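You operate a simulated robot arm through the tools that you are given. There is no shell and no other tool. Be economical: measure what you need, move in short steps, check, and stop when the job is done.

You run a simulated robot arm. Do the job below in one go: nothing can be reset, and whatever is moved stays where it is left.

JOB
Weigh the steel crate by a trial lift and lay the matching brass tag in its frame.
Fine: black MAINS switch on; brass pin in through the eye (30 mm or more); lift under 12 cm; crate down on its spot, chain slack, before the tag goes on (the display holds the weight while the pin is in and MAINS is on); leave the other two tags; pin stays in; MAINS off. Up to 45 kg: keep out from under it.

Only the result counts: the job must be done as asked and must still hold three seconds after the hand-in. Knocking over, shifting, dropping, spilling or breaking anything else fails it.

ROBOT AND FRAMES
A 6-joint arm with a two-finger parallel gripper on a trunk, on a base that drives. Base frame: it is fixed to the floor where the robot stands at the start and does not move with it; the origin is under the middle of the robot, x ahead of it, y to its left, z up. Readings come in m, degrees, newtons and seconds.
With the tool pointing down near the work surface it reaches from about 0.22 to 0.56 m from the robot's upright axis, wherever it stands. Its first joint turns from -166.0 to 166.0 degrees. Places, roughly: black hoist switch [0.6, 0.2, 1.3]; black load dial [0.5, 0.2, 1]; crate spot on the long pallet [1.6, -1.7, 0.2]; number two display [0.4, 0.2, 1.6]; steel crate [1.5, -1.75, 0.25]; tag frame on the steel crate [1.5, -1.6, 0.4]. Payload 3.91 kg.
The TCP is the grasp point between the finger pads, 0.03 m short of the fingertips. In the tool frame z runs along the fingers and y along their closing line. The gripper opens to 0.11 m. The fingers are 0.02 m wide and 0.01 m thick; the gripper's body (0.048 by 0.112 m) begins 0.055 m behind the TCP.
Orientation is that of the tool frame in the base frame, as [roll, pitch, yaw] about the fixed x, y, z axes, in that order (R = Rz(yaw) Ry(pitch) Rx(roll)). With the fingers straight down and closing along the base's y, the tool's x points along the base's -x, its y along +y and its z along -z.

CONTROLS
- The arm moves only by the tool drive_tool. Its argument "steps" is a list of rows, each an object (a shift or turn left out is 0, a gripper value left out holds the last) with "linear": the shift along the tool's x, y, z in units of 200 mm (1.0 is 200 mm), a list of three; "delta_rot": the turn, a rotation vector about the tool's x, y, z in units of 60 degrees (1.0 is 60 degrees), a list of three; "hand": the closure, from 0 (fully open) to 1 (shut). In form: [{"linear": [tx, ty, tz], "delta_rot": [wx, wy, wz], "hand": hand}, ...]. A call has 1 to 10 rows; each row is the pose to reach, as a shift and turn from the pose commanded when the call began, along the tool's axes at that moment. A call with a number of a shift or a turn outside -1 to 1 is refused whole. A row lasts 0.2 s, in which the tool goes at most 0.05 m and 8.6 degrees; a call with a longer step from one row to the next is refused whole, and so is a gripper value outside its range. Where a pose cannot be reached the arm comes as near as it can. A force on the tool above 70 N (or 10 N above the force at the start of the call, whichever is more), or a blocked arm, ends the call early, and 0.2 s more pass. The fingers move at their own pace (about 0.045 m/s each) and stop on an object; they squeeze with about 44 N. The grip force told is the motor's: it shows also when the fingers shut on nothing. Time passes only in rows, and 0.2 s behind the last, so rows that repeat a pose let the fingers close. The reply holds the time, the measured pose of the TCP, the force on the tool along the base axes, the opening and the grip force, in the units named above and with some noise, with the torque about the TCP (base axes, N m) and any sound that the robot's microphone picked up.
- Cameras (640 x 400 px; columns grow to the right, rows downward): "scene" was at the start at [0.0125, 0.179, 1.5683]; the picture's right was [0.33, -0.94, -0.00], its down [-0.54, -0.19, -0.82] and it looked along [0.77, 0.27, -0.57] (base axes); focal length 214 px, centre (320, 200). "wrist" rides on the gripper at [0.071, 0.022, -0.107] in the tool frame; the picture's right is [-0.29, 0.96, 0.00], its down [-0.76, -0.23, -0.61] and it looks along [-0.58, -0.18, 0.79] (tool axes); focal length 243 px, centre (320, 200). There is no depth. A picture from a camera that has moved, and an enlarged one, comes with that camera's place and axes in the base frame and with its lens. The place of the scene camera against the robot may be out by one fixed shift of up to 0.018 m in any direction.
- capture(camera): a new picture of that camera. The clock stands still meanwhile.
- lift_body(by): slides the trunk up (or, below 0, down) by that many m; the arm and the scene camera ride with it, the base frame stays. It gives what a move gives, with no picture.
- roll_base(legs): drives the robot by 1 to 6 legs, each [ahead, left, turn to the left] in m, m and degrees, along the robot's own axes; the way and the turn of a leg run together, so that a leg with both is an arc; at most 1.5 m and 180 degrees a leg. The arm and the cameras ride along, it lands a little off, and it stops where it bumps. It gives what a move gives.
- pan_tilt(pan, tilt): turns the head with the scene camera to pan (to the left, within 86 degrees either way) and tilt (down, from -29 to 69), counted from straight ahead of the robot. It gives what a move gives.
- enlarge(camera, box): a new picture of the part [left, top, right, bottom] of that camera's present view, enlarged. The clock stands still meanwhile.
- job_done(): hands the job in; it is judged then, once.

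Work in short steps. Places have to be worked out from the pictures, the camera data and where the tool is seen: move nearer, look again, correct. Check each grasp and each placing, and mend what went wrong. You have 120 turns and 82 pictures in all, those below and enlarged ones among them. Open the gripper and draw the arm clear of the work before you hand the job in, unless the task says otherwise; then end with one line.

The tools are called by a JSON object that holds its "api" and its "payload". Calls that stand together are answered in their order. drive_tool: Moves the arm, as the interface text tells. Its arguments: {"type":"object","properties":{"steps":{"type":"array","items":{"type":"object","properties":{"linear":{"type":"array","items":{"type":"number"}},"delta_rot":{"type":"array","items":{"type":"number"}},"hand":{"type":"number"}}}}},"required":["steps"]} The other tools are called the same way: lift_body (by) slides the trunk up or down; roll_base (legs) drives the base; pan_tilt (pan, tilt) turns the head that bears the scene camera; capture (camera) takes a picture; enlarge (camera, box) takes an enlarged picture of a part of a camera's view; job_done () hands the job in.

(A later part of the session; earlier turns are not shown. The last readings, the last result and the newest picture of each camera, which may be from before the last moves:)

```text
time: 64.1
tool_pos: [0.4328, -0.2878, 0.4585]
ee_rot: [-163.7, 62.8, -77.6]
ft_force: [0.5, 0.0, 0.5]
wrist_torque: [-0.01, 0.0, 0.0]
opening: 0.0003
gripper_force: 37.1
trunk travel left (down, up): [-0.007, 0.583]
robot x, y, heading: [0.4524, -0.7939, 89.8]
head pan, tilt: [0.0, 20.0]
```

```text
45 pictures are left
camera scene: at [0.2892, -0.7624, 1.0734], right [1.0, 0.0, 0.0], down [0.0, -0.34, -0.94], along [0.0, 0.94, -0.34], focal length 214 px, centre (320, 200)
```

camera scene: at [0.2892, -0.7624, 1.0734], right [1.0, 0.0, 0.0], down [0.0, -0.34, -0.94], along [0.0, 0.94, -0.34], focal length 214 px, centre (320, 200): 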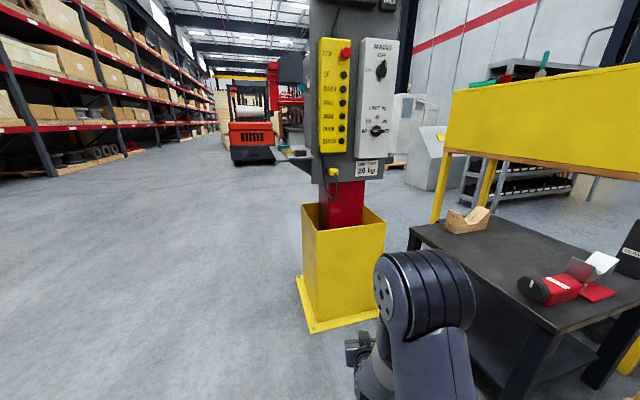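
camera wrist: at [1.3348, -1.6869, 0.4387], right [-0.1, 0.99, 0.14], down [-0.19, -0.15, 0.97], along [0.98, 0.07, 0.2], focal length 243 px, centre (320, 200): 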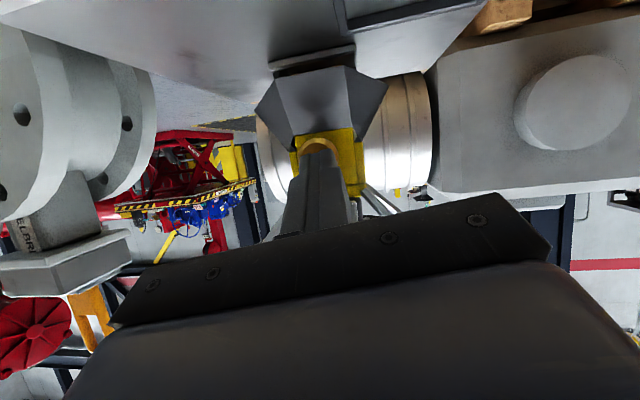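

The trunk lift was refused (limit 0.4), but the drive went fine and the console is straight ahead. I raise the trunk in two moves and look closely at the panel.

{"api": "lift_body", "payload": {"by": 0.35}}

{"api": "capture", "payload": {"camera": "scene"}}

{"api": "enlarge", "payload": {"camera": "scene", "box": [300, 110, 410, 250]}}

```text
time: 67.5
tool_pos: [0.4326, -0.2877, 0.8092]
ee_rot: [-163.8, 62.8, -77.5]
ft_force: [-0.2, -0.1, 0.7]
wrist_torque: [0.01, -0.03, 0.01]
opening: 0.0002
gripper_force: 37.6
trunk travel left (down, up): [-0.357, 0.233]
robot x, y, heading: [0.4524, -0.7958, 89.9]
head pan, tilt: [0.0, 20.0]
```

```text
44 pictures are left
camera scene: at [0.2892, -0.7624, 1.4235], right [1.0, 0.0, 0.0], down [0.0, -0.34, -0.94], along [0.0, 0.94, -0.34], focal length 214 px, centre (320, 200)
```

scene: 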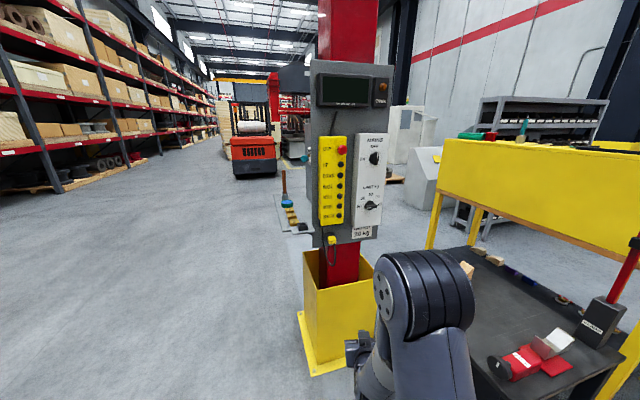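

```text
2.86 times, centred on (355, 180) of scene
camera zoom: at [0.2892, -0.7624, 1.4235], right [1.0, 0.0, 0.0], down [0.0, -0.34, -0.94], along [0.0, 0.94, -0.34], focal length 613 px, centre (220, 257)
```

zoom: 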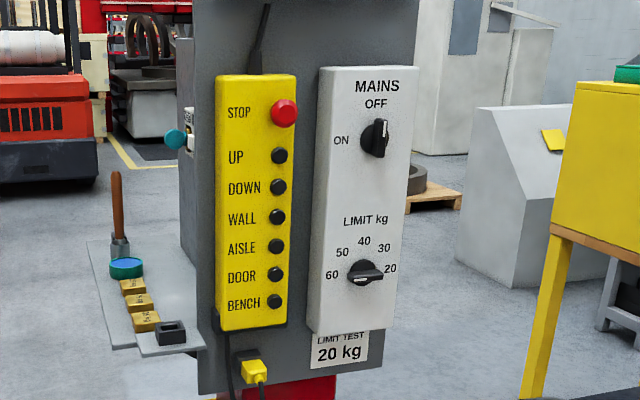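

The panel reads clearly: MAINS is at OFF (12 o'clock) with ON at 9 o'clock, and LIMIT is at 20 (3 o'clock) with 50 at about 10:30. I raise the trunk, then level the tool to point straight at the panel.

{"api": "lift_body", "payload": {"by": 0.22}}

{"api": "drive_tool", "payload": {"steps": [{"delta_rot": [-0.015, -0.11, 0.028]}, {"delta_rot": [-0.03, -0.22, 0.056]}, {"delta_rot": [-0.045, -0.33, 0.085]}, {"delta_rot": [-0.061, -0.44, 0.113]}]}}

```text
time: 69.8
tool_pos: [0.4327, -0.2883, 1.0284]
ee_rot: [-163.6, 62.9, -77.6]
ft_force: [0.1, 0.1, -0.3]
wrist_torque: [0.01, 0.01, 0.01]
opening: 0.0001
gripper_force: 37.4
trunk travel left (down, up): [-0.577, 0.013]
robot x, y, heading: [0.4512, -0.7949, 89.9]
head pan, tilt: [0.0, 20.0]
```

```text
time: 70.8
tool_pos: [0.3905, -0.2634, 1.0636]
ee_rot: [-116.0, 84.8, -27.5]
ft_force: [0.1, 0.4, -0.2]
wrist_torque: [-0.02, -0.03, -0.02]
opening: 0.0
gripper_force: 38.0
out of reach, approached as far as the arm can: row 1, 2, 3, 4
trunk travel left (down, up): [-0.577, 0.013]
robot x, y, heading: [0.4514, -0.7935, 90.0]
head pan, tilt: [0.0, 20.0]
```

The tool is level now, with a small position offset. I raise it about 0.19 m toward the MAINS height.

{"api": "drive_tool", "payload": {"steps": [{"linear": [-0.2, 0, 0]}, {"linear": [-0.4, 0, 0]}, {"linear": [-0.6, 0, 0]}, {"linear": [-0.8, 0, 0]}, {"linear": [-0.97, 0, 0]}]}}

{"api": "capture", "payload": {"camera": "scene"}}

```text
time: 72.0
tool_pos: [0.3762, -0.2547, 1.2584]
ee_rot: [-117.2, 84.6, -28.7]
ft_force: [0.0, 1.4, 0.3]
wrist_torque: [0.01, -0.01, 0.02]
opening: 0.0
gripper_force: 37.0
trunk travel left (down, up): [-0.577, 0.013]
robot x, y, heading: [0.4562, -0.7977, 90.1]
head pan, tilt: [0.0, 20.0]
```

```text
42 pictures are left
camera scene: at [0.2892, -0.7627, 1.6435], right [1.0, 0.0, 0.0], down [0.0, -0.34, -0.94], along [0.0, 0.94, -0.34], focal length 214 px, centre (320, 200)
```

scene: 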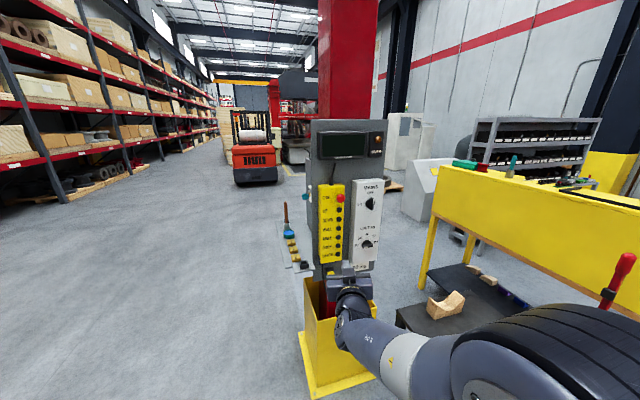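

The arm is level and free. I half-open the gripper and drive so the tool is in front of the MAINS knob with about 13 cm to go.

{"api": "drive_tool", "payload": {"steps": [{"hand": 0.5}, {"hand": 0.5}, {"hand": 0.5}, {"hand": 0.5}]}}

{"api": "roll_base", "payload": {"legs": [[0.28, -0.146, 0]]}}

{"api": "capture", "payload": {"camera": "wrist"}}

{"api": "capture", "payload": {"camera": "scene"}}

```text
time: 73.0
tool_pos: [0.3751, -0.2548, 1.2568]
ee_rot: [-117.3, 84.6, -28.7]
ft_force: [0.6, -0.3, 0.3]
wrist_torque: [0.01, -0.01, -0.01]
opening: 0.0549
gripper_force: 0.0
trunk travel left (down, up): [-0.577, 0.013]
robot x, y, heading: [0.4541, -0.7959, 89.8]
head pan, tilt: [0.0, 20.0]
```

```text
time: 75.1
tool_pos: [0.5262, 0.0241, 1.257]
ee_rot: [-117.3, 84.9, -29.0]
ft_force: [0.1, 0.9, -0.6]
wrist_torque: [0.02, 0.03, 0.02]
opening: 0.0551
gripper_force: 0.1
trunk travel left (down, up): [-0.577, 0.013]
robot x, y, heading: [0.5988, -0.5191, 89.6]
head pan, tilt: [0.0, 20.0]
```

```text
41 pictures are left
camera wrist: at [0.5061, -0.086, 1.1896], right [-0.98, 0.04, 0.21], down [0.15, -0.58, 0.8], along [0.15, 0.81, 0.56], focal length 243 px, centre (320, 200)
```

wrist: 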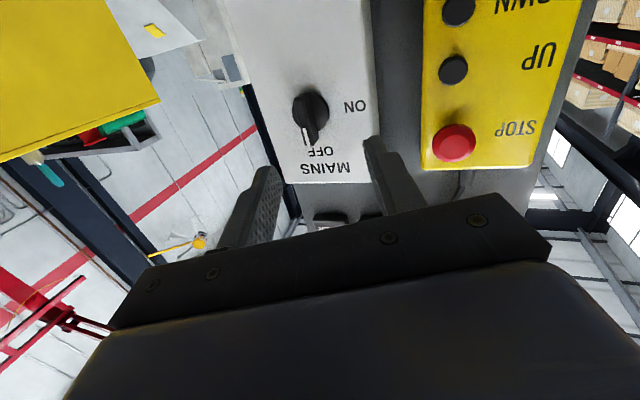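

```text
40 pictures are left
camera scene: at [0.4379, -0.4837, 1.6435], right [1.0, 0.0, 0.0], down [0.0, -0.34, -0.94], along [0.0, 0.94, -0.34], focal length 214 px, centre (320, 200)
```

scene: 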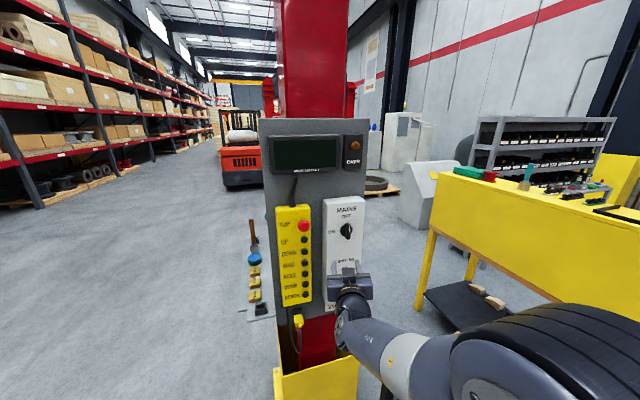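

{"api": "enlarge", "payload": {"camera": "wrist", "box": [220, 60, 400, 200]}}

```text
2.86 times, centred on (310, 130) of wrist
camera zoom: at [0.5061, -0.086, 1.1896], right [-0.98, 0.04, 0.21], down [0.15, -0.58, 0.8], along [0.15, 0.81, 0.56], focal length 693 px, centre (349, 400)
```

zoom: 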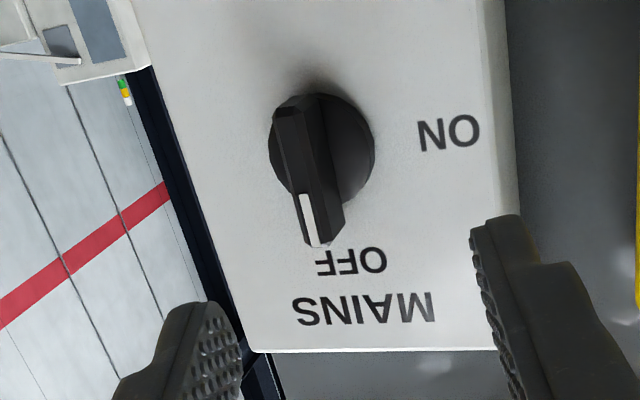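

The knob's bar is centred at about (0.545, ~0.175, 1.26). I shift 15 mm right and 8 mm up, square the roll, and advance 9 cm.

{"api": "drive_tool", "payload": {"steps": [{"linear": [-0.036, -0.078, 0], "delta_rot": [0, 0, 0.077]}, {"linear": [-0.036, -0.078, 0.15], "delta_rot": [0, 0, 0.077]}, {"linear": [-0.036, -0.078, 0.3], "delta_rot": [0, 0, 0.077]}, {"linear": [-0.036, -0.078, 0.4], "delta_rot": [0, 0, 0.077]}, {"linear": [-0.036, -0.078, 0.45], "delta_rot": [0, 0, 0.077]}]}}

{"api": "capture", "payload": {"camera": "wrist"}}

```text
time: 76.3
tool_pos: [0.5439, 0.1125, 1.2633]
ee_rot: [-179.0, 87.6, -90.6]
ft_force: [0.6, 0.0, -0.4]
wrist_torque: [0.01, 0.01, -0.01]
opening: 0.0549
gripper_force: 0.2
trunk travel left (down, up): [-0.577, 0.013]
robot x, y, heading: [0.6023, -0.5184, 89.8]
head pan, tilt: [0.0, 20.0]
```

```text
38 pictures are left
camera wrist: at [0.5178, 0.0041, 1.1965], right [-0.96, 0.04, 0.29], down [0.21, -0.58, 0.78], along [0.2, 0.81, 0.55], focal length 243 px, centre (320, 200)
```

wrist: 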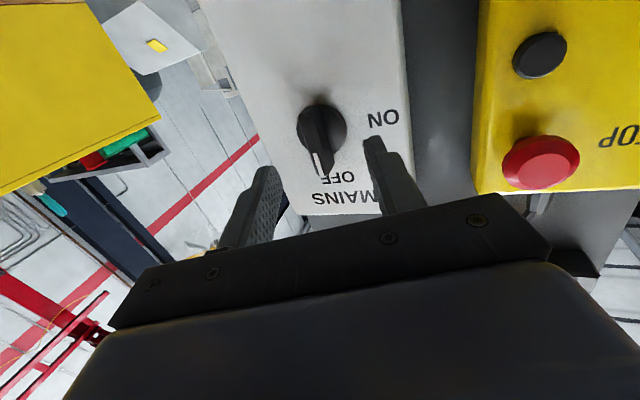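

Triangulating the two wrist views puts the knob deeper, at about (0.552, 0.27, 1.28). I correct and advance 7 cm more.

{"api": "drive_tool", "payload": {"steps": [{"linear": [-0.09, -0.035, 0.05]}, {"linear": [-0.09, -0.035, 0.2]}, {"linear": [-0.09, -0.035, 0.35]}]}}

{"api": "capture", "payload": {"camera": "wrist"}}

```text
time: 77.1
tool_pos: [0.5524, 0.1852, 1.2743]
ee_rot: [-178.4, 87.4, -90.3]
ft_force: [0.1, -0.3, -0.1]
wrist_torque: [0.03, 0.0, -0.01]
opening: 0.0549
gripper_force: 0.1
trunk travel left (down, up): [-0.577, 0.013]
robot x, y, heading: [0.6, -0.5173, 89.9]
head pan, tilt: [0.0, 20.0]
```

```text
37 pictures are left
camera wrist: at [0.5268, 0.0757, 1.2098], right [-0.96, 0.04, 0.29], down [0.21, -0.58, 0.79], along [0.2, 0.81, 0.55], focal length 243 px, centre (320, 200)
```

wrist: 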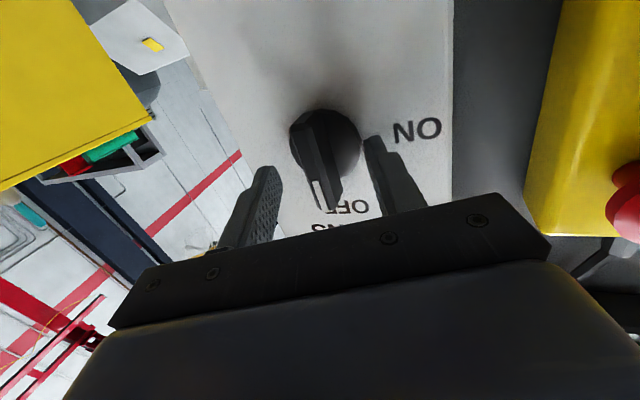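

The bar is now just ahead between the fingertips. I advance 3 cm and close gently.

{"api": "drive_tool", "payload": {"steps": [{"linear": [-0.02, 0.01, 0.06]}, {"linear": [-0.02, 0.01, 0.1]}, {"linear": [-0.02, 0.01, 0.14]}]}}

{"api": "enlarge", "payload": {"camera": "wrist", "box": [200, 70, 440, 250]}}

```text
time: 77.8
tool_pos: [0.5504, 0.1908, 1.2788]
ee_rot: [-176.2, 87.2, -87.8]
ft_force: [5.4, -50.8, 4.9]
wrist_torque: [0.51, 0.2, 1.66]
opening: 0.0518
gripper_force: 0.0
trunk travel left (down, up): [-0.577, 0.013]
robot x, y, heading: [0.604, -0.5178, 89.6]
head pan, tilt: [0.0, 20.0]
stopped in row 3: the force on the tool passed its limit at 79 N (the readings are from after the stop); the commanded pose is now the measured one
```

```text
2.22 times, centred on (320, 160) of wrist
camera zoom: at [0.5254, 0.0803, 1.2141], right [-0.96, 0.04, 0.29], down [0.21, -0.58, 0.79], along [0.2, 0.82, 0.54], focal length 539 px, centre (320, 289)
```

zoom: 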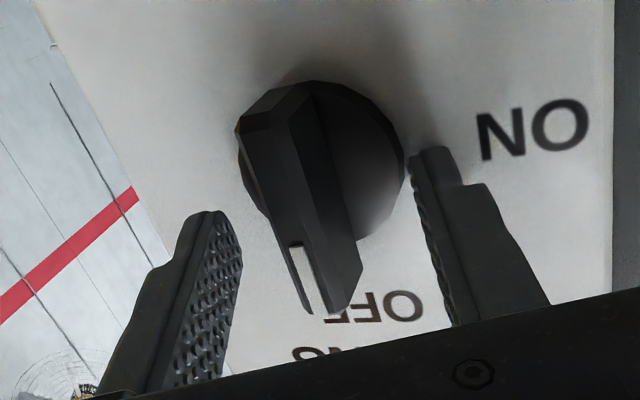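

A fingertip touches the panel face at y≈0.22, with the bar between the fingers. I back off 5 mm and close on the bar.

{"api": "drive_tool", "payload": {"steps": [{"linear": [0, 0, -0.03]}, {"linear": [0, 0, -0.03], "hand": 1}, {"linear": [0, 0, -0.03], "hand": 1}, {"linear": [0, 0, -0.03], "hand": 1}, {"linear": [0, 0, -0.03], "hand": 1}]}}

{"api": "enlarge", "payload": {"camera": "wrist", "box": [200, 70, 440, 250]}}

```text
time: 79.0
tool_pos: [0.5443, 0.1902, 1.2779]
ee_rot: [-171.4, 87.1, -82.7]
ft_force: [-23.6, -8.9, 17.6]
wrist_torque: [0.43, 0.09, 1.93]
opening: 0.0375
gripper_force: 45.5
trunk travel left (down, up): [-0.577, 0.013]
robot x, y, heading: [0.6049, -0.5178, 89.7]
head pan, tilt: [0.0, 20.0]
```

```text
2.22 times, centred on (320, 160) of wrist
camera zoom: at [0.5199, 0.0802, 1.2128], right [-0.96, 0.04, 0.28], down [0.21, -0.57, 0.79], along [0.19, 0.82, 0.54], focal length 539 px, centre (320, 289)
```

zoom: 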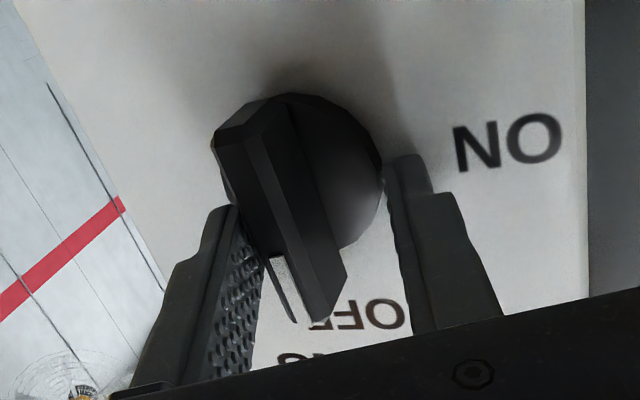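

The fingers hold the knob (disc and bar). I relieve the sideways load and turn it counter-clockwise toward ON in steps.

{"api": "drive_tool", "payload": {"steps": [{"linear": [0, 0.03, 0], "hand": 1}, {"linear": [0, 0.03, 0], "delta_rot": [0, 0, -0.13]}, {"linear": [0, 0.03, 0], "delta_rot": [0, 0, -0.26]}, {"linear": [0, 0.03, 0], "delta_rot": [0, 0, -0.39]}, {"linear": [0, 0.03, 0], "delta_rot": [0, 0, -0.52]}]}}

{"api": "enlarge", "payload": {"camera": "wrist", "box": [200, 70, 440, 250]}}

```text
time: 80.2
tool_pos: [0.5426, 0.1904, 1.2721]
ee_rot: [-96.8, 58.1, -7.4]
ft_force: [-8.7, -25.8, -7.5]
wrist_torque: [0.07, 0.17, 1.34]
opening: 0.036
gripper_force: 44.9
trunk travel left (down, up): [-0.577, 0.013]
robot x, y, heading: [0.5987, -0.5209, 90.1]
head pan, tilt: [0.0, 20.0]
```

```text
2.22 times, centred on (320, 160) of wrist
camera zoom: at [0.5579, 0.0788, 1.2075], right [-0.97, 0.01, -0.26], down [-0.22, -0.55, 0.8], along [-0.13, 0.83, 0.54], focal length 539 px, centre (320, 289)
```

zoom: 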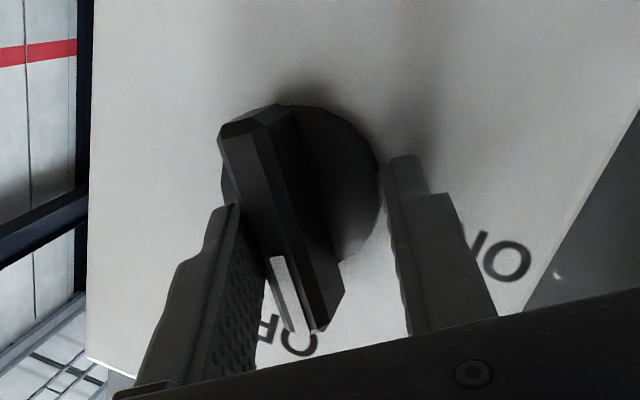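

The knob turns with the gripper. I continue another 60°.

{"api": "drive_tool", "payload": {"steps": [{"delta_rot": [0, 0, -0.13]}, {"delta_rot": [0, 0, -0.26]}, {"delta_rot": [0, 0, -0.39]}, {"delta_rot": [0, 0, -0.52]}, {"delta_rot": [0, 0, -0.65]}, {"delta_rot": [0, 0, -0.78]}, {"delta_rot": [0, 0, -0.9]}, {"delta_rot": [0, 0, -1.0]}]}}

{"api": "capture", "payload": {"camera": "wrist"}}

{"api": "capture", "payload": {"camera": "scene"}}

```text
time: 82.0
tool_pos: [0.542, 0.1863, 1.271]
ee_rot: [-93.8, -0.6, -1.4]
ft_force: [0.6, -36.1, 0.5]
wrist_torque: [1.37, 0.41, 0.45]
opening: 0.015
gripper_force: 45.1
trunk travel left (down, up): [-0.577, 0.013]
robot x, y, heading: [0.6017, -0.523, 89.9]
head pan, tilt: [0.0, 20.0]
stopped in row 8: the force on the tool passed its limit at 70 N (the readings are from after the stop); the commanded pose is now the measured one
```

```text
33 pictures are left
camera wrist: at [0.6107, 0.0753, 1.2589], right [-0.28, -0.06, -0.96], down [-0.78, -0.57, 0.26], along [-0.56, 0.82, 0.12], focal length 243 px, centre (320, 200)
```

wrist: 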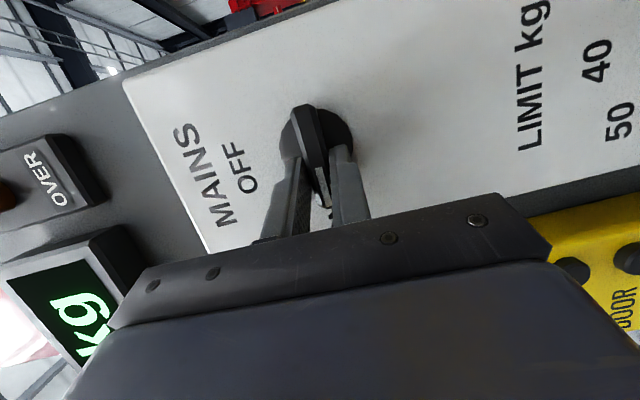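

```text
32 pictures are left
camera scene: at [0.4379, -0.493, 1.6442], right [1.0, 0.0, 0.0], down [0.0, -0.34, -0.94], along [0.0, 0.94, -0.34], focal length 214 px, centre (320, 200)
```

scene: 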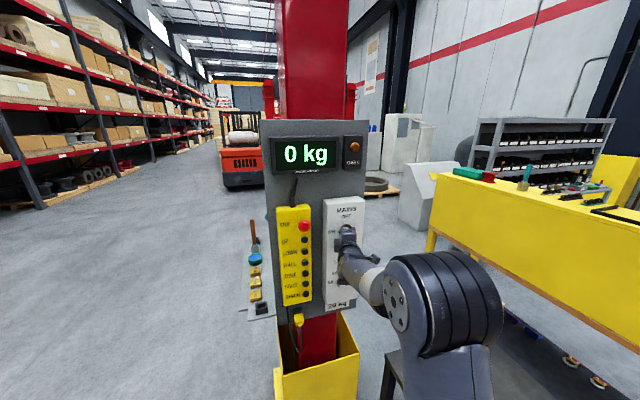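

MAINS is on and the display reads 0 kg. I release, back off 8 cm and turn the gripper back (in free air) so I can later twist the LIMIT dial from 20 to 50 within the proven wrist range.

{"api": "drive_tool", "payload": {"steps": [{"hand": 0.45}, {"hand": 0.45}, {"hand": 0.45}, {"hand": 0.45, "linear": [0, 0, -0.2]}, {"hand": 0.45, "linear": [0, 0, -0.4]}]}}

{"api": "drive_tool", "payload": {"steps": [{"delta_rot": [0, 0, 0.13]}, {"delta_rot": [0, 0, 0.26]}, {"delta_rot": [0, 0, 0.39]}, {"delta_rot": [0, 0, 0.52]}, {"delta_rot": [0, 0, 0.65]}, {"delta_rot": [0, 0, 0.78]}, {"delta_rot": [0, 0, 0.9]}, {"delta_rot": [0, 0, 1.0]}]}}

{"api": "drive_tool", "payload": {"steps": [{"delta_rot": [0, 0, 0.13]}, {"delta_rot": [0, 0, 0.26]}, {"delta_rot": [0, 0, 0.39]}, {"delta_rot": [0, 0, 0.52]}, {"delta_rot": [0, 0, 0.65]}, {"delta_rot": [0, 0, 0.78]}, {"delta_rot": [0, 0, 0.9]}, {"delta_rot": [0, 0, 1.0]}]}}

{"api": "drive_tool", "payload": {"steps": [{"delta_rot": [0, 0, 0.13]}, {"delta_rot": [0, 0, 0.26]}, {"delta_rot": [0, 0, 0.39]}, {"delta_rot": [0, 0, 0.52]}, {"delta_rot": [0, 0, 0.65]}, {"delta_rot": [0, 0, 0.78]}, {"delta_rot": [0, 0, 0.9]}, {"delta_rot": [0, 0, 1.0]}]}}

{"api": "lift_body", "payload": {"by": -0.236}}

{"api": "capture", "payload": {"camera": "wrist"}}

```text
time: 83.2
tool_pos: [0.5416, 0.1114, 1.2742]
ee_rot: [-93.9, -0.7, -1.5]
ft_force: [-0.2, -0.5, -0.1]
wrist_torque: [0.0, -0.01, 0.01]
opening: 0.0607
gripper_force: 0.1
trunk travel left (down, up): [-0.577, 0.013]
robot x, y, heading: [0.6037, -0.5189, 90.1]
head pan, tilt: [0.0, 20.0]
```

```text
time: 85.0
tool_pos: [0.5415, 0.1126, 1.2738]
ee_rot: [-97.9, 59.1, -8.2]
ft_force: [-0.7, 0.7, 0.1]
wrist_torque: [0.05, 0.04, 0.02]
opening: 0.0603
gripper_force: 0.0
trunk travel left (down, up): [-0.577, 0.013]
robot x, y, heading: [0.5997, -0.5196, 89.8]
head pan, tilt: [0.0, 20.0]
```

```text
time: 86.8
tool_pos: [0.5146, 0.1135, 1.299]
ee_rot: [100.2, 60.7, -173.8]
ft_force: [-0.1, -1.0, 0.3]
wrist_torque: [0.01, 0.02, -0.02]
opening: 0.0603
gripper_force: 0.2
out of reach, approached as far as the arm can: row 6, 7, 8
trunk travel left (down, up): [-0.577, 0.013]
robot x, y, heading: [0.6024, -0.518, 89.7]
head pan, tilt: [0.0, 20.0]
```

```text
time: 88.6
tool_pos: [0.5142, 0.1185, 1.3092]
ee_rot: [106.6, 4.9, -169.4]
ft_force: [0.3, -0.1, -0.6]
wrist_torque: [-0.02, 0.03, 0.04]
opening: 0.0605
gripper_force: 0.0
out of reach, approached as far as the arm can: row 1, 2, 3, 4, 5, 6, 7, 8
trunk travel left (down, up): [-0.577, 0.013]
robot x, y, heading: [0.6039, -0.5182, 89.9]
head pan, tilt: [0.0, 20.0]
```

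```text
time: 91.0
tool_pos: [0.5136, 0.1176, 1.075]
ee_rot: [106.6, 5.0, -169.4]
ft_force: [0.3, 1.1, -0.2]
wrist_torque: [-0.01, 0.01, -0.01]
opening: 0.0605
gripper_force: 0.1
trunk travel left (down, up): [-0.341, 0.249]
robot x, y, heading: [0.6009, -0.5154, 89.5]
head pan, tilt: [0.0, 20.0]
```

```text
31 pictures are left
camera wrist: at [0.4564, 0.009, 1.1189], right [0.15, 0.31, 0.94], down [0.87, -0.5, 0.02], along [0.47, 0.81, -0.34], focal length 243 px, centre (320, 200)
```

wrist: 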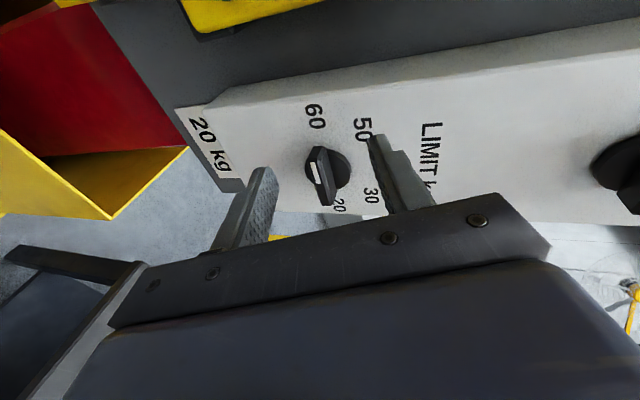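

The dial still points to 20, and the wrist is tilted because the arm is near full stretch (0.64 m). I pull the arm back 14 cm and drive the base forward the same amount.

{"api": "drive_tool", "payload": {"steps": [{"linear": [0, 0, -0.2]}, {"linear": [0, 0, -0.4]}, {"linear": [0, 0, -0.6]}, {"linear": [0, 0, -0.75]}]}}

{"api": "roll_base", "payload": {"legs": [[0.14, 0, 0]]}}

{"api": "capture", "payload": {"camera": "wrist"}}

```text
time: 92.0
tool_pos: [0.5345, -0.0179, 1.0841]
ee_rot: [105.8, 5.1, -169.5]
ft_force: [-0.4, -0.4, 0.4]
wrist_torque: [0.03, -0.03, 0.0]
opening: 0.0605
gripper_force: 0.1
out of reach, approached as far as the arm can: row 2, 3, 4
trunk travel left (down, up): [-0.341, 0.249]
robot x, y, heading: [0.6005, -0.5177, 89.9]
head pan, tilt: [0.0, 20.0]
```

```text
time: 93.4
tool_pos: [0.5345, 0.1252, 1.0836]
ee_rot: [105.7, 5.0, -169.5]
ft_force: [0.0, 0.3, -0.2]
wrist_torque: [0.03, 0.01, -0.03]
opening: 0.0603
gripper_force: 0.1
trunk travel left (down, up): [-0.341, 0.249]
robot x, y, heading: [0.6038, -0.377, 89.9]
head pan, tilt: [0.0, 20.0]
```

```text
30 pictures are left
camera wrist: at [0.4773, 0.0152, 1.1288], right [0.16, 0.29, 0.94], down [0.87, -0.5, 0.01], along [0.47, 0.82, -0.33], focal length 243 px, centre (320, 200)
```

wrist: 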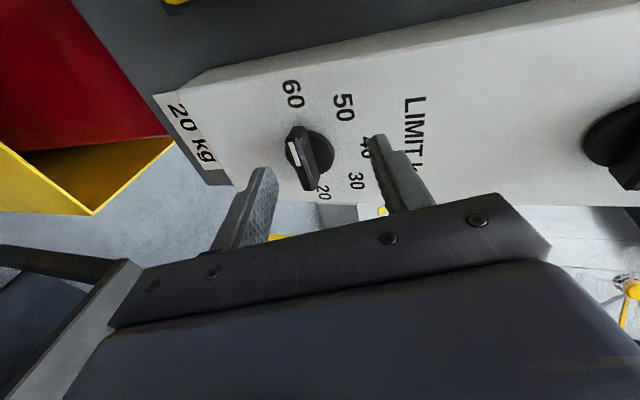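

The tilt is a wrist joint limit on this side, so I rotate back the other way to the clean -90° grip I used for MAINS. I level the tool on the way.

{"api": "drive_tool", "payload": {"steps": [{"delta_rot": [-0.005, -0.022, -0.09]}, {"delta_rot": [-0.012, -0.05, -0.207]}, {"delta_rot": [-0.019, -0.08, -0.33]}, {"delta_rot": [-0.026, -0.11, -0.45]}, {"delta_rot": [-0.033, -0.139, -0.57]}, {"delta_rot": [-0.04, -0.167, -0.689]}]}}

{"api": "drive_tool", "payload": {"steps": [{"delta_rot": [-0.005, -0.022, -0.09]}, {"delta_rot": [-0.012, -0.05, -0.207]}, {"delta_rot": [-0.019, -0.08, -0.33]}, {"delta_rot": [-0.026, -0.11, -0.45]}, {"delta_rot": [-0.033, -0.139, -0.57]}, {"delta_rot": [-0.04, -0.167, -0.689]}]}}

{"api": "drive_tool", "payload": {"steps": [{"delta_rot": [0, 0, -0.13]}, {"delta_rot": [0, 0, -0.26]}, {"delta_rot": [0, 0, -0.39]}, {"delta_rot": [0, 0, -0.52]}, {"delta_rot": [0, 0, -0.65]}, {"delta_rot": [0, 0, -0.75]}]}}

{"api": "drive_tool", "payload": {"steps": [{"delta_rot": [0, 0, -0.13]}, {"delta_rot": [0, 0, -0.26]}, {"delta_rot": [0, 0, -0.39]}, {"delta_rot": [0, 0, -0.52]}, {"delta_rot": [0, 0, -0.65]}, {"delta_rot": [0, 0, -0.75]}]}}

{"api": "capture", "payload": {"camera": "wrist"}}

```text
time: 94.8
tool_pos: [0.5345, 0.1248, 1.0852]
ee_rot: [103.7, 47.7, -168.6]
ft_force: [0.1, 0.5, -1.2]
wrist_torque: [0.0, -0.01, 0.04]
opening: 0.0605
gripper_force: 0.1
out of reach, approached as far as the arm can: row 2, 3, 4
trunk travel left (down, up): [-0.341, 0.249]
robot x, y, heading: [0.6027, -0.3744, 89.8]
head pan, tilt: [0.0, 20.0]
```

```text
time: 96.2
tool_pos: [0.5345, 0.1251, 1.0855]
ee_rot: [-6.1, 89.0, 83.9]
ft_force: [0.0, 0.5, 0.5]
wrist_torque: [0.0, 0.0, 0.01]
opening: 0.0605
gripper_force: 0.1
trunk travel left (down, up): [-0.341, 0.249]
robot x, y, heading: [0.5968, -0.3752, 89.9]
head pan, tilt: [0.0, 20.0]
```

```text
time: 97.6
tool_pos: [0.5346, 0.124, 1.084]
ee_rot: [-88.8, 44.9, 0.7]
ft_force: [0.1, -0.5, 0.6]
wrist_torque: [0.02, 0.01, 0.02]
opening: 0.0603
gripper_force: 0.0
trunk travel left (down, up): [-0.341, 0.249]
robot x, y, heading: [0.6006, -0.3752, 89.8]
head pan, tilt: [0.0, 20.0]
```

```text
time: 99.0
tool_pos: [0.5348, 0.1242, 1.0854]
ee_rot: [-89.2, -0.2, -0.1]
ft_force: [0.4, 0.4, -0.6]
wrist_torque: [0.03, 0.01, 0.0]
opening: 0.0604
gripper_force: 0.0
trunk travel left (down, up): [-0.341, 0.249]
robot x, y, heading: [0.6008, -0.3744, 89.9]
head pan, tilt: [0.0, 20.0]
```

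```text
29 pictures are left
camera wrist: at [0.6051, 0.0174, 1.0622], right [-0.29, 0.01, -0.96], down [-0.76, -0.61, 0.22], along [-0.58, 0.79, 0.19], focal length 243 px, centre (320, 200)
```

wrist: 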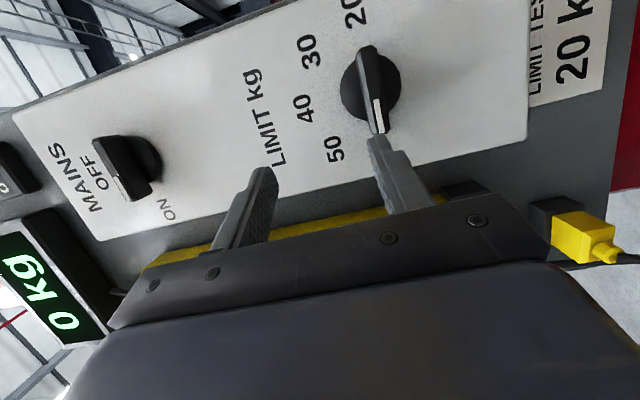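

The white pointer on the LIMIT dial seems to be at the left (60) end, not at 20. I enlarge to confirm.

{"api": "enlarge", "payload": {"camera": "wrist", "box": [220, 0, 540, 200]}}

```text
2.00 times, centred on (380, 100) of wrist
camera zoom: at [0.6051, 0.0174, 1.0622], right [-0.29, 0.01, -0.96], down [-0.76, -0.61, 0.22], along [-0.58, 0.79, 0.19], focal length 485 px, centre (200, 400)
```

zoom: 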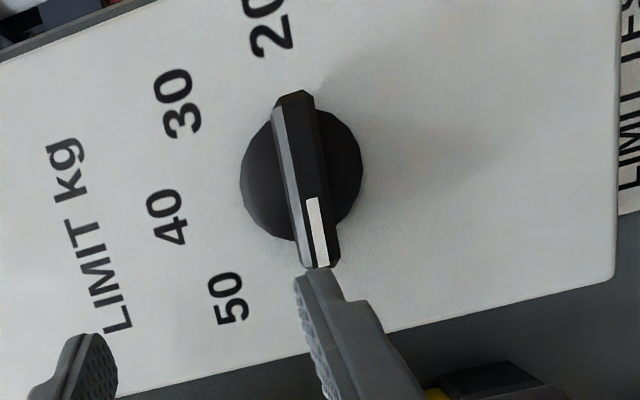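

Confirmed: the limit is already 60 kg, so the dial stays as it is. Next come the UP/DOWN buttons; I reposition at about heading 45° so the head can also see the crate while I press.

{"api": "drive_tool", "payload": {"steps": [{"linear": [0, 0, -0.2], "hand": 1}, {"linear": [0, 0, -0.3], "hand": 1}, {"linear": [0, 0, -0.3], "hand": 1}, {"linear": [0, 0, -0.3], "hand": 1}]}}

{"api": "roll_base", "payload": {"legs": [[-0.1, 0, 0], [0, 0.52, 0], [0, 0, -45]]}}

{"api": "drive_tool", "payload": {"steps": [{"delta_rot": [0, -0.13, 0]}, {"delta_rot": [0, -0.26, 0]}, {"delta_rot": [0, -0.39, 0]}, {"delta_rot": [0, -0.52, 0]}, {"delta_rot": [0, -0.64, 0]}, {"delta_rot": [0, -0.75, 0]}]}}

{"api": "lift_body", "payload": {"by": 0.16}}

{"api": "pan_tilt", "payload": {"pan": 20, "tilt": 20}}

{"api": "capture", "payload": {"camera": "scene"}}

{"api": "capture", "payload": {"camera": "wrist"}}

```text
time: 100.0
tool_pos: [0.5338, 0.064, 1.0837]
ee_rot: [-89.2, 0.0, -0.1]
ft_force: [1.2, 0.2, -0.1]
wrist_torque: [-0.03, 0.03, 0.0]
opening: 0.0
gripper_force: 27.6
trunk travel left (down, up): [-0.341, 0.249]
robot x, y, heading: [0.5983, -0.3775, 89.8]
head pan, tilt: [0.0, 20.0]
```

```text
time: 105.8
tool_pos: [0.3424, -0.1126, 1.0841]
ee_rot: [-89.2, 0.1, -44.1]
ft_force: [-0.2, 0.6, -0.5]
wrist_torque: [-0.01, 0.0, 0.0]
opening: 0.0
gripper_force: 37.9
trunk travel left (down, up): [-0.341, 0.249]
robot x, y, heading: [0.0839, -0.4781, 45.8]
head pan, tilt: [0.0, 20.0]
```

```text
time: 107.2
tool_pos: [0.1361, -0.1027, 1.116]
ee_rot: [-89.5, -0.6, -3.0]
ft_force: [1.0, 0.2, 0.8]
wrist_torque: [0.01, -0.01, 0.01]
opening: 0.0
gripper_force: 37.9
out of reach, approached as far as the arm can: row 1, 2, 3, 4, 5, 6
trunk travel left (down, up): [-0.341, 0.249]
robot x, y, heading: [0.0875, -0.479, 45.8]
head pan, tilt: [0.0, 20.0]
```

```text
time: 109.0
tool_pos: [0.1354, -0.1031, 1.2751]
ee_rot: [-89.6, -0.5, -3.1]
ft_force: [-0.1, -0.9, 0.4]
wrist_torque: [-0.01, -0.02, -0.03]
opening: 0.0
gripper_force: 37.8
trunk travel left (down, up): [-0.501, 0.089]
robot x, y, heading: [0.0826, -0.4809, 46.0]
head pan, tilt: [0.0, 20.0]
```

```text
time: 109.9
tool_pos: [0.1356, -0.103, 1.2752]
ee_rot: [-89.5, -0.5, -3.2]
ft_force: [-0.5, -0.3, 0.1]
wrist_torque: [0.02, 0.01, 0.0]
opening: 0.0002
gripper_force: 38.1
trunk travel left (down, up): [-0.501, 0.089]
robot x, y, heading: [0.0835, -0.4772, 45.9]
head pan, tilt: [20.0, 20.0]
```

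```text
27 pictures are left
camera scene: at [-0.04, -0.3296, 1.5675], right [0.91, -0.41, 0.0], down [-0.14, -0.31, -0.94], along [0.38, 0.86, -0.34], focal length 214 px, centre (320, 200)
```

scene: 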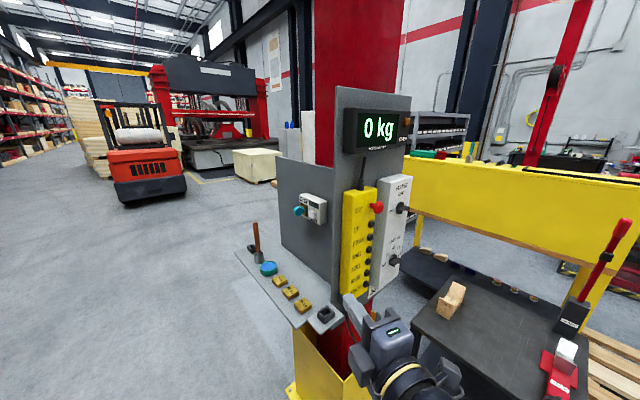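

```text
26 pictures are left
camera wrist: at [0.2013, -0.2134, 1.2544], right [-0.28, 0.02, -0.96], down [-0.79, -0.57, 0.22], along [-0.54, 0.82, 0.18], focal length 243 px, centre (320, 200)
```

wrist: 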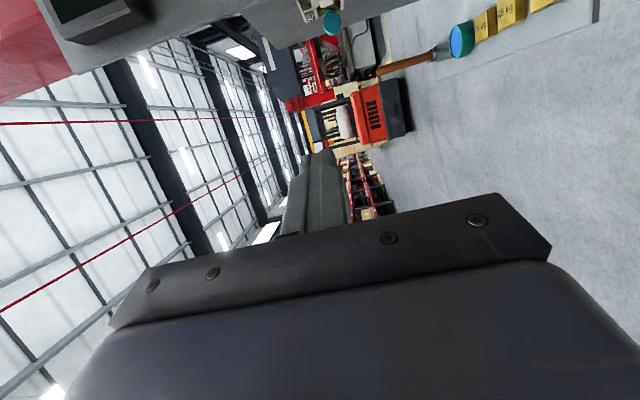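

The tool is level and pointing at +y. I drive the base so the closed fingertips stand in front of the UP button.

{"api": "lift_body", "payload": {"by": -0.03}}

{"api": "roll_base", "payload": {"legs": [[0.28, -0.05, 0]]}}

{"api": "capture", "payload": {"camera": "wrist"}}

{"api": "capture", "payload": {"camera": "scene"}}

```text
time: 110.6
tool_pos: [0.1364, -0.102, 1.2461]
ee_rot: [-89.5, -0.5, -3.1]
ft_force: [0.9, 0.2, -0.9]
wrist_torque: [0.0, -0.02, 0.03]
opening: 0.0
gripper_force: 37.9
trunk travel left (down, up): [-0.471, 0.119]
robot x, y, heading: [0.0836, -0.4801, 46.2]
head pan, tilt: [20.0, 20.0]
```

```text
time: 112.6
tool_pos: [0.3705, 0.0665, 1.2449]
ee_rot: [-89.5, -0.4, -3.2]
ft_force: [-0.7, -0.3, -0.1]
wrist_torque: [0.01, 0.04, -0.01]
opening: 0.0
gripper_force: 37.9
trunk travel left (down, up): [-0.471, 0.119]
robot x, y, heading: [0.3183, -0.3087, 45.6]
head pan, tilt: [20.0, 20.0]
```

```text
25 pictures are left
camera wrist: at [0.4358, -0.0442, 1.2244], right [-0.28, 0.02, -0.96], down [-0.79, -0.57, 0.22], along [-0.54, 0.82, 0.18], focal length 243 px, centre (320, 200)
```

wrist: 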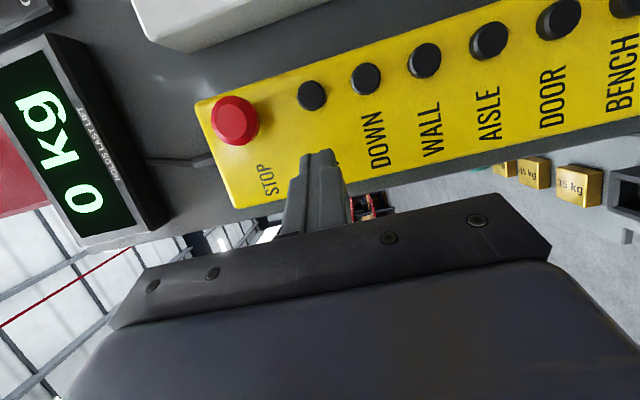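

```text
24 pictures are left
camera scene: at [0.1944, -0.1602, 1.5375], right [0.91, -0.41, 0.0], down [-0.14, -0.31, -0.94], along [0.39, 0.86, -0.34], focal length 214 px, centre (320, 200)
```

scene: 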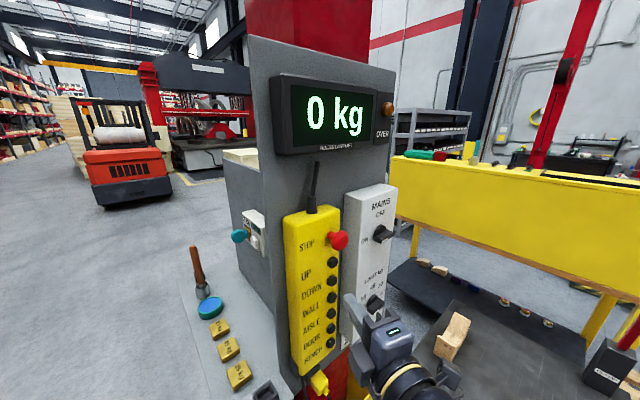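

The UP button is at about (0.392, ~0.195, 1.25), and the display reads 0 kg and is marked "holds last lift". I align the tip and come within ~2 cm of it.

{"api": "drive_tool", "payload": {"steps": [{"linear": [0.07, -0.025, 0.1]}, {"linear": [0.07, -0.025, 0.25]}, {"linear": [0.07, -0.025, 0.36]}]}}

{"api": "capture", "payload": {"camera": "wrist"}}

```text
time: 113.4
tool_pos: [0.3677, 0.1376, 1.254]
ee_rot: [-89.7, -0.5, -3.4]
ft_force: [0.4, 0.1, -0.6]
wrist_torque: [0.03, 0.0, 0.03]
opening: 0.0
gripper_force: 37.8
out of reach, approached as far as the arm can: row 1, 2, 3
trunk travel left (down, up): [-0.471, 0.119]
robot x, y, heading: [0.3183, -0.3062, 45.7]
head pan, tilt: [20.0, 20.0]
```

```text
23 pictures are left
camera wrist: at [0.4322, 0.0267, 1.2333], right [-0.28, 0.02, -0.96], down [-0.8, -0.56, 0.22], along [-0.53, 0.83, 0.18], focal length 243 px, centre (320, 200)
```

wrist: 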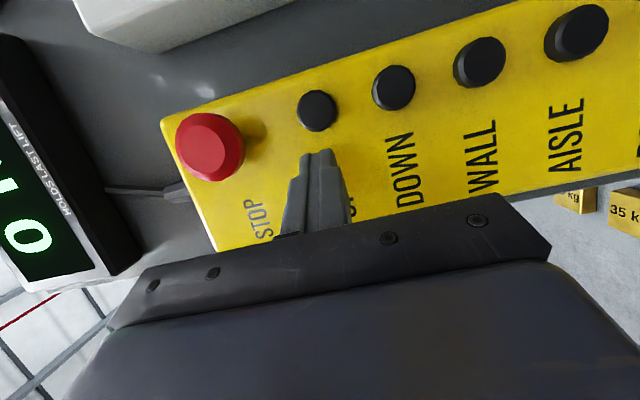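

The arm can't shift sideways here, so I move the base 16 mm toward +x instead.

{"api": "roll_base", "payload": {"legs": [[0.012, -0.012, 0]]}}

{"api": "capture", "payload": {"camera": "wrist"}}

```text
time: 114.2
tool_pos: [0.3849, 0.1387, 1.2542]
ee_rot: [-89.6, -0.4, -3.6]
ft_force: [0.2, 0.8, 0.1]
wrist_torque: [-0.01, 0.0, 0.0]
opening: 0.0
gripper_force: 37.5
trunk travel left (down, up): [-0.471, 0.119]
robot x, y, heading: [0.3367, -0.3083, 45.8]
head pan, tilt: [20.0, 20.0]
```

```text
22 pictures are left
camera wrist: at [0.4494, 0.0265, 1.2335], right [-0.28, 0.02, -0.96], down [-0.8, -0.56, 0.22], along [-0.53, 0.83, 0.18], focal length 243 px, centre (320, 200)
```

wrist: 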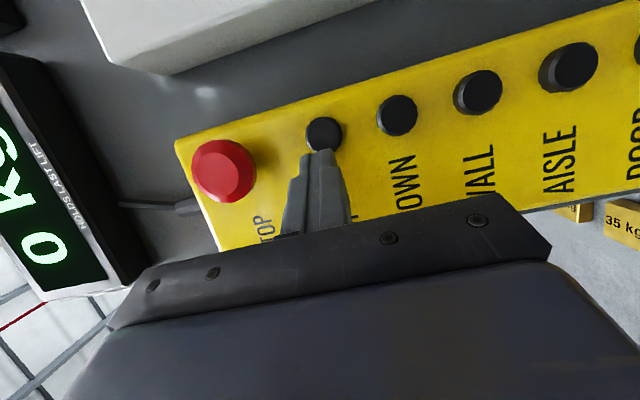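

The tip is lined up with UP, about 45 mm from contact. I make one short trial press and retreat in the same call.

{"api": "drive_tool", "payload": {"steps": [{"linear": [0, 0.01, 0.15]}, {"linear": [0, 0.01, 0.21]}, {"linear": [0, 0.01, 0.235]}, {"linear": [0, 0.01, 0.255]}, {"linear": [0, 0.01, 0.255]}, {"linear": [0, 0.01, 0.15]}]}}

{"api": "pan_tilt", "payload": {"pan": -80, "tilt": 20}}

{"api": "capture", "payload": {"camera": "scene"}}

```text
time: 114.8
tool_pos: [0.3855, 0.1606, 1.2529]
ee_rot: [-89.7, -0.7, -4.0]
ft_force: [-1.6, -55.8, 3.9]
wrist_torque: [0.01, -0.07, 0.11]
opening: 0.0002
gripper_force: 37.7
out of reach, approached as far as the arm can: row 2
trunk travel left (down, up): [-0.471, 0.119]
robot x, y, heading: [0.3354, -0.3105, 46.0]
head pan, tilt: [20.0, 20.0]
stopped in row 2: the force on the tool passed its limit at 82 N (the readings are from after the stop); the commanded pose is now the measured one
```

```text
time: 116.5
tool_pos: [0.3846, 0.1608, 1.2534]
ee_rot: [-89.7, -0.6, -3.8]
ft_force: [-2.4, -70.7, 2.8]
wrist_torque: [-0.08, 0.07, 0.14]
opening: 0.0002
gripper_force: 38.0
trunk travel left (down, up): [-0.471, 0.119]
robot x, y, heading: [0.3386, -0.3114, 45.7]
head pan, tilt: [-80.0, 20.0]
```

```text
21 pictures are left
camera scene: at [0.2497, -0.3097, 1.5375], right [-0.56, -0.83, -0.01], down [-0.28, 0.2, -0.94], along [0.78, -0.53, -0.35], focal length 214 px, centre (320, 200)
```

scene: 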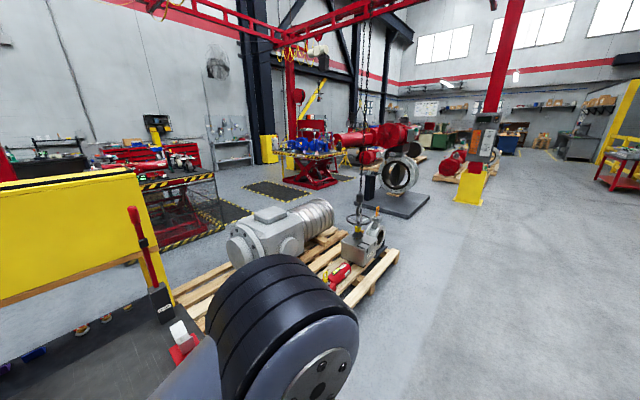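

The tip stopped pressing on the button, so I retreat at once before looking.

{"api": "drive_tool", "payload": {"steps": [{"linear": [0, 0, -0.1]}]}}

{"api": "enlarge", "payload": {"camera": "scene", "box": [310, 190, 410, 290]}}

{"api": "capture", "payload": {"camera": "wrist"}}

```text
time: 116.9
tool_pos: [0.3838, 0.1515, 1.2498]
ee_rot: [-90.4, -0.6, -3.9]
ft_force: [0.2, -1.2, -0.2]
wrist_torque: [-0.03, -0.02, -0.03]
opening: 0.0
gripper_force: 37.8
trunk travel left (down, up): [-0.471, 0.119]
robot x, y, heading: [0.3355, -0.3045, 45.7]
head pan, tilt: [-80.0, 20.0]
```

```text
4.00 times, centred on (360, 240) of scene
camera zoom: at [0.2501, -0.2974, 1.5374], right [-0.56, -0.83, 0.0], down [-0.28, 0.19, -0.94], along [0.78, -0.53, -0.34], focal length 858 px, centre (160, 40)
```

zoom: 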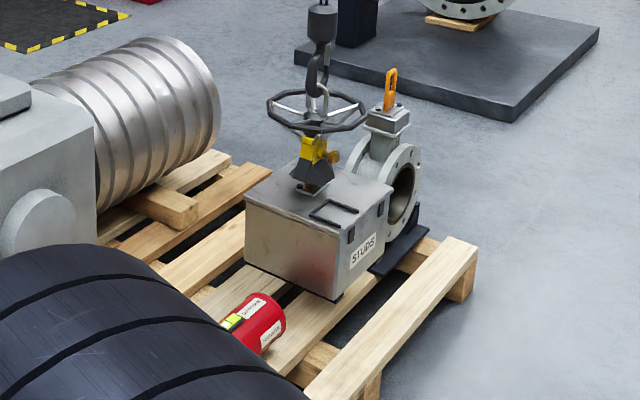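

```text
19 pictures are left
camera wrist: at [0.4469, 0.0404, 1.2301], right [-0.28, 0.01, -0.96], down [-0.8, -0.55, 0.23], along [-0.53, 0.83, 0.17], focal length 243 px, centre (320, 200)
```

wrist: 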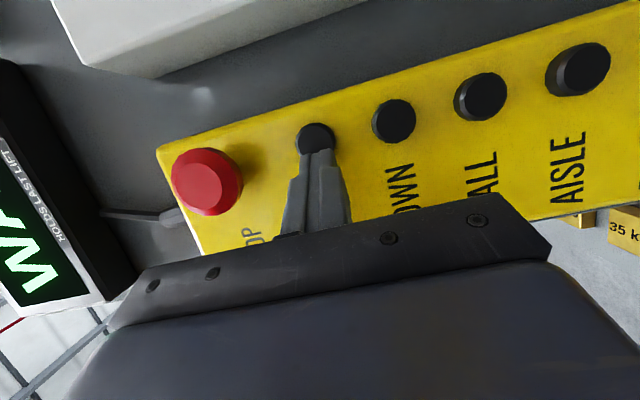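

The crate may be off the pallet and the display says "WA…". I read the display with the scene camera.

{"api": "pan_tilt", "payload": {"pan": 20, "tilt": 20}}

{"api": "enlarge", "payload": {"camera": "scene", "box": [240, 60, 420, 180]}}

```text
time: 118.7
tool_pos: [0.3835, 0.1509, 1.251]
ee_rot: [-90.1, -0.6, -4.0]
ft_force: [0.7, -0.4, -0.1]
wrist_torque: [0.03, -0.04, 0.0]
opening: 0.0002
gripper_force: 37.7
trunk travel left (down, up): [-0.471, 0.119]
robot x, y, heading: [0.3347, -0.3088, 46.1]
head pan, tilt: [20.0, 20.0]
```

```text
3.33 times, centred on (330, 120) of scene
camera zoom: at [0.2114, -0.1611, 1.5375], right [0.91, -0.41, 0.0], down [-0.14, -0.31, -0.94], along [0.39, 0.86, -0.34], focal length 715 px, centre (287, 467)
```

zoom: 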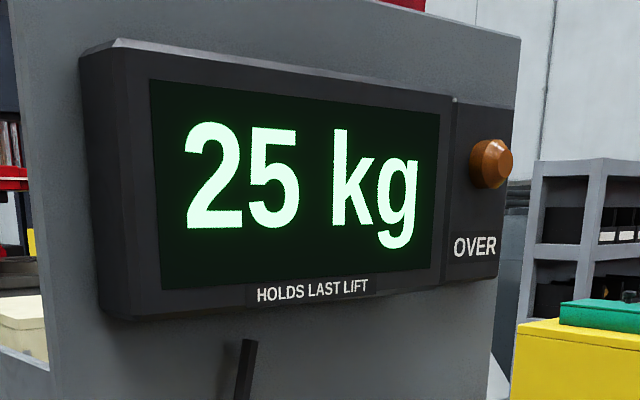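

The display settled at 25 kg and the crate is clearly airborne (~10 cm), so the weight is valid. I lower the tool 49 mm to the DOWN button with the trunk and press it, then retreat.

{"api": "lift_body", "payload": {"by": -0.049}}

{"api": "drive_tool", "payload": {"steps": [{"linear": [0, 0, 0.03]}, {"linear": [0, 0, 0.05]}, {"linear": [0, 0, 0.05]}, {"linear": [0, 0, 0.05]}, {"linear": [0, 0, 0.05]}, {"linear": [0, 0, 0.05]}, {"linear": [0, 0, 0.05]}, {"linear": [0, 0, 0.05]}]}}

{"api": "drive_tool", "payload": {"steps": [{"linear": [0, 0, -0.1]}]}}

{"api": "pan_tilt", "payload": {"pan": -80, "tilt": 20}}

{"api": "enlarge", "payload": {"camera": "scene", "box": [310, 190, 410, 290]}}

```text
time: 119.6
tool_pos: [0.3843, 0.1503, 1.2011]
ee_rot: [-90.2, -0.6, -3.9]
ft_force: [-0.3, 0.2, 0.1]
wrist_torque: [0.0, -0.02, 0.01]
opening: 0.0
gripper_force: 37.9
trunk travel left (down, up): [-0.422, 0.168]
robot x, y, heading: [0.3355, -0.3065, 46.0]
head pan, tilt: [20.0, 20.0]
```

```text
time: 121.4
tool_pos: [0.3843, 0.1598, 1.2019]
ee_rot: [-90.1, -0.6, -3.9]
ft_force: [-3.2, -7.4, -0.9]
wrist_torque: [-0.04, -0.03, 0.08]
opening: 0.0001
gripper_force: 37.4
trunk travel left (down, up): [-0.422, 0.168]
robot x, y, heading: [0.3325, -0.3118, 45.9]
head pan, tilt: [20.0, 20.0]
```

```text
time: 121.8
tool_pos: [0.3828, 0.1402, 1.2003]
ee_rot: [-90.1, -0.6, -3.8]
ft_force: [1.2, 1.0, 0.2]
wrist_torque: [0.04, -0.02, 0.03]
opening: 0.0
gripper_force: 37.6
trunk travel left (down, up): [-0.422, 0.168]
robot x, y, heading: [0.3354, -0.31, 45.9]
head pan, tilt: [20.0, 20.0]
```

```text
time: 123.5
tool_pos: [0.3822, 0.1417, 1.2005]
ee_rot: [-90.2, -0.6, -3.9]
ft_force: [0.3, 0.4, -0.5]
wrist_torque: [0.02, 0.0, 0.02]
opening: 0.0
gripper_force: 37.5
trunk travel left (down, up): [-0.422, 0.168]
robot x, y, heading: [0.3312, -0.3077, 45.9]
head pan, tilt: [-80.0, 20.0]
```

```text
4.00 times, centred on (360, 240) of scene
camera zoom: at [0.2502, -0.2984, 1.4885], right [-0.56, -0.83, 0.0], down [-0.28, 0.19, -0.94], along [0.78, -0.53, -0.34], focal length 858 px, centre (160, 40)
```

zoom: 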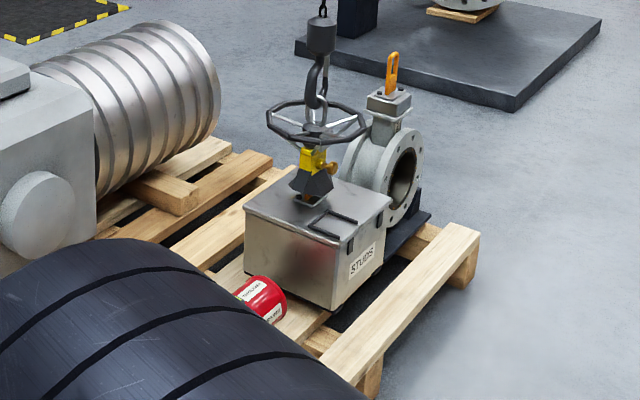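

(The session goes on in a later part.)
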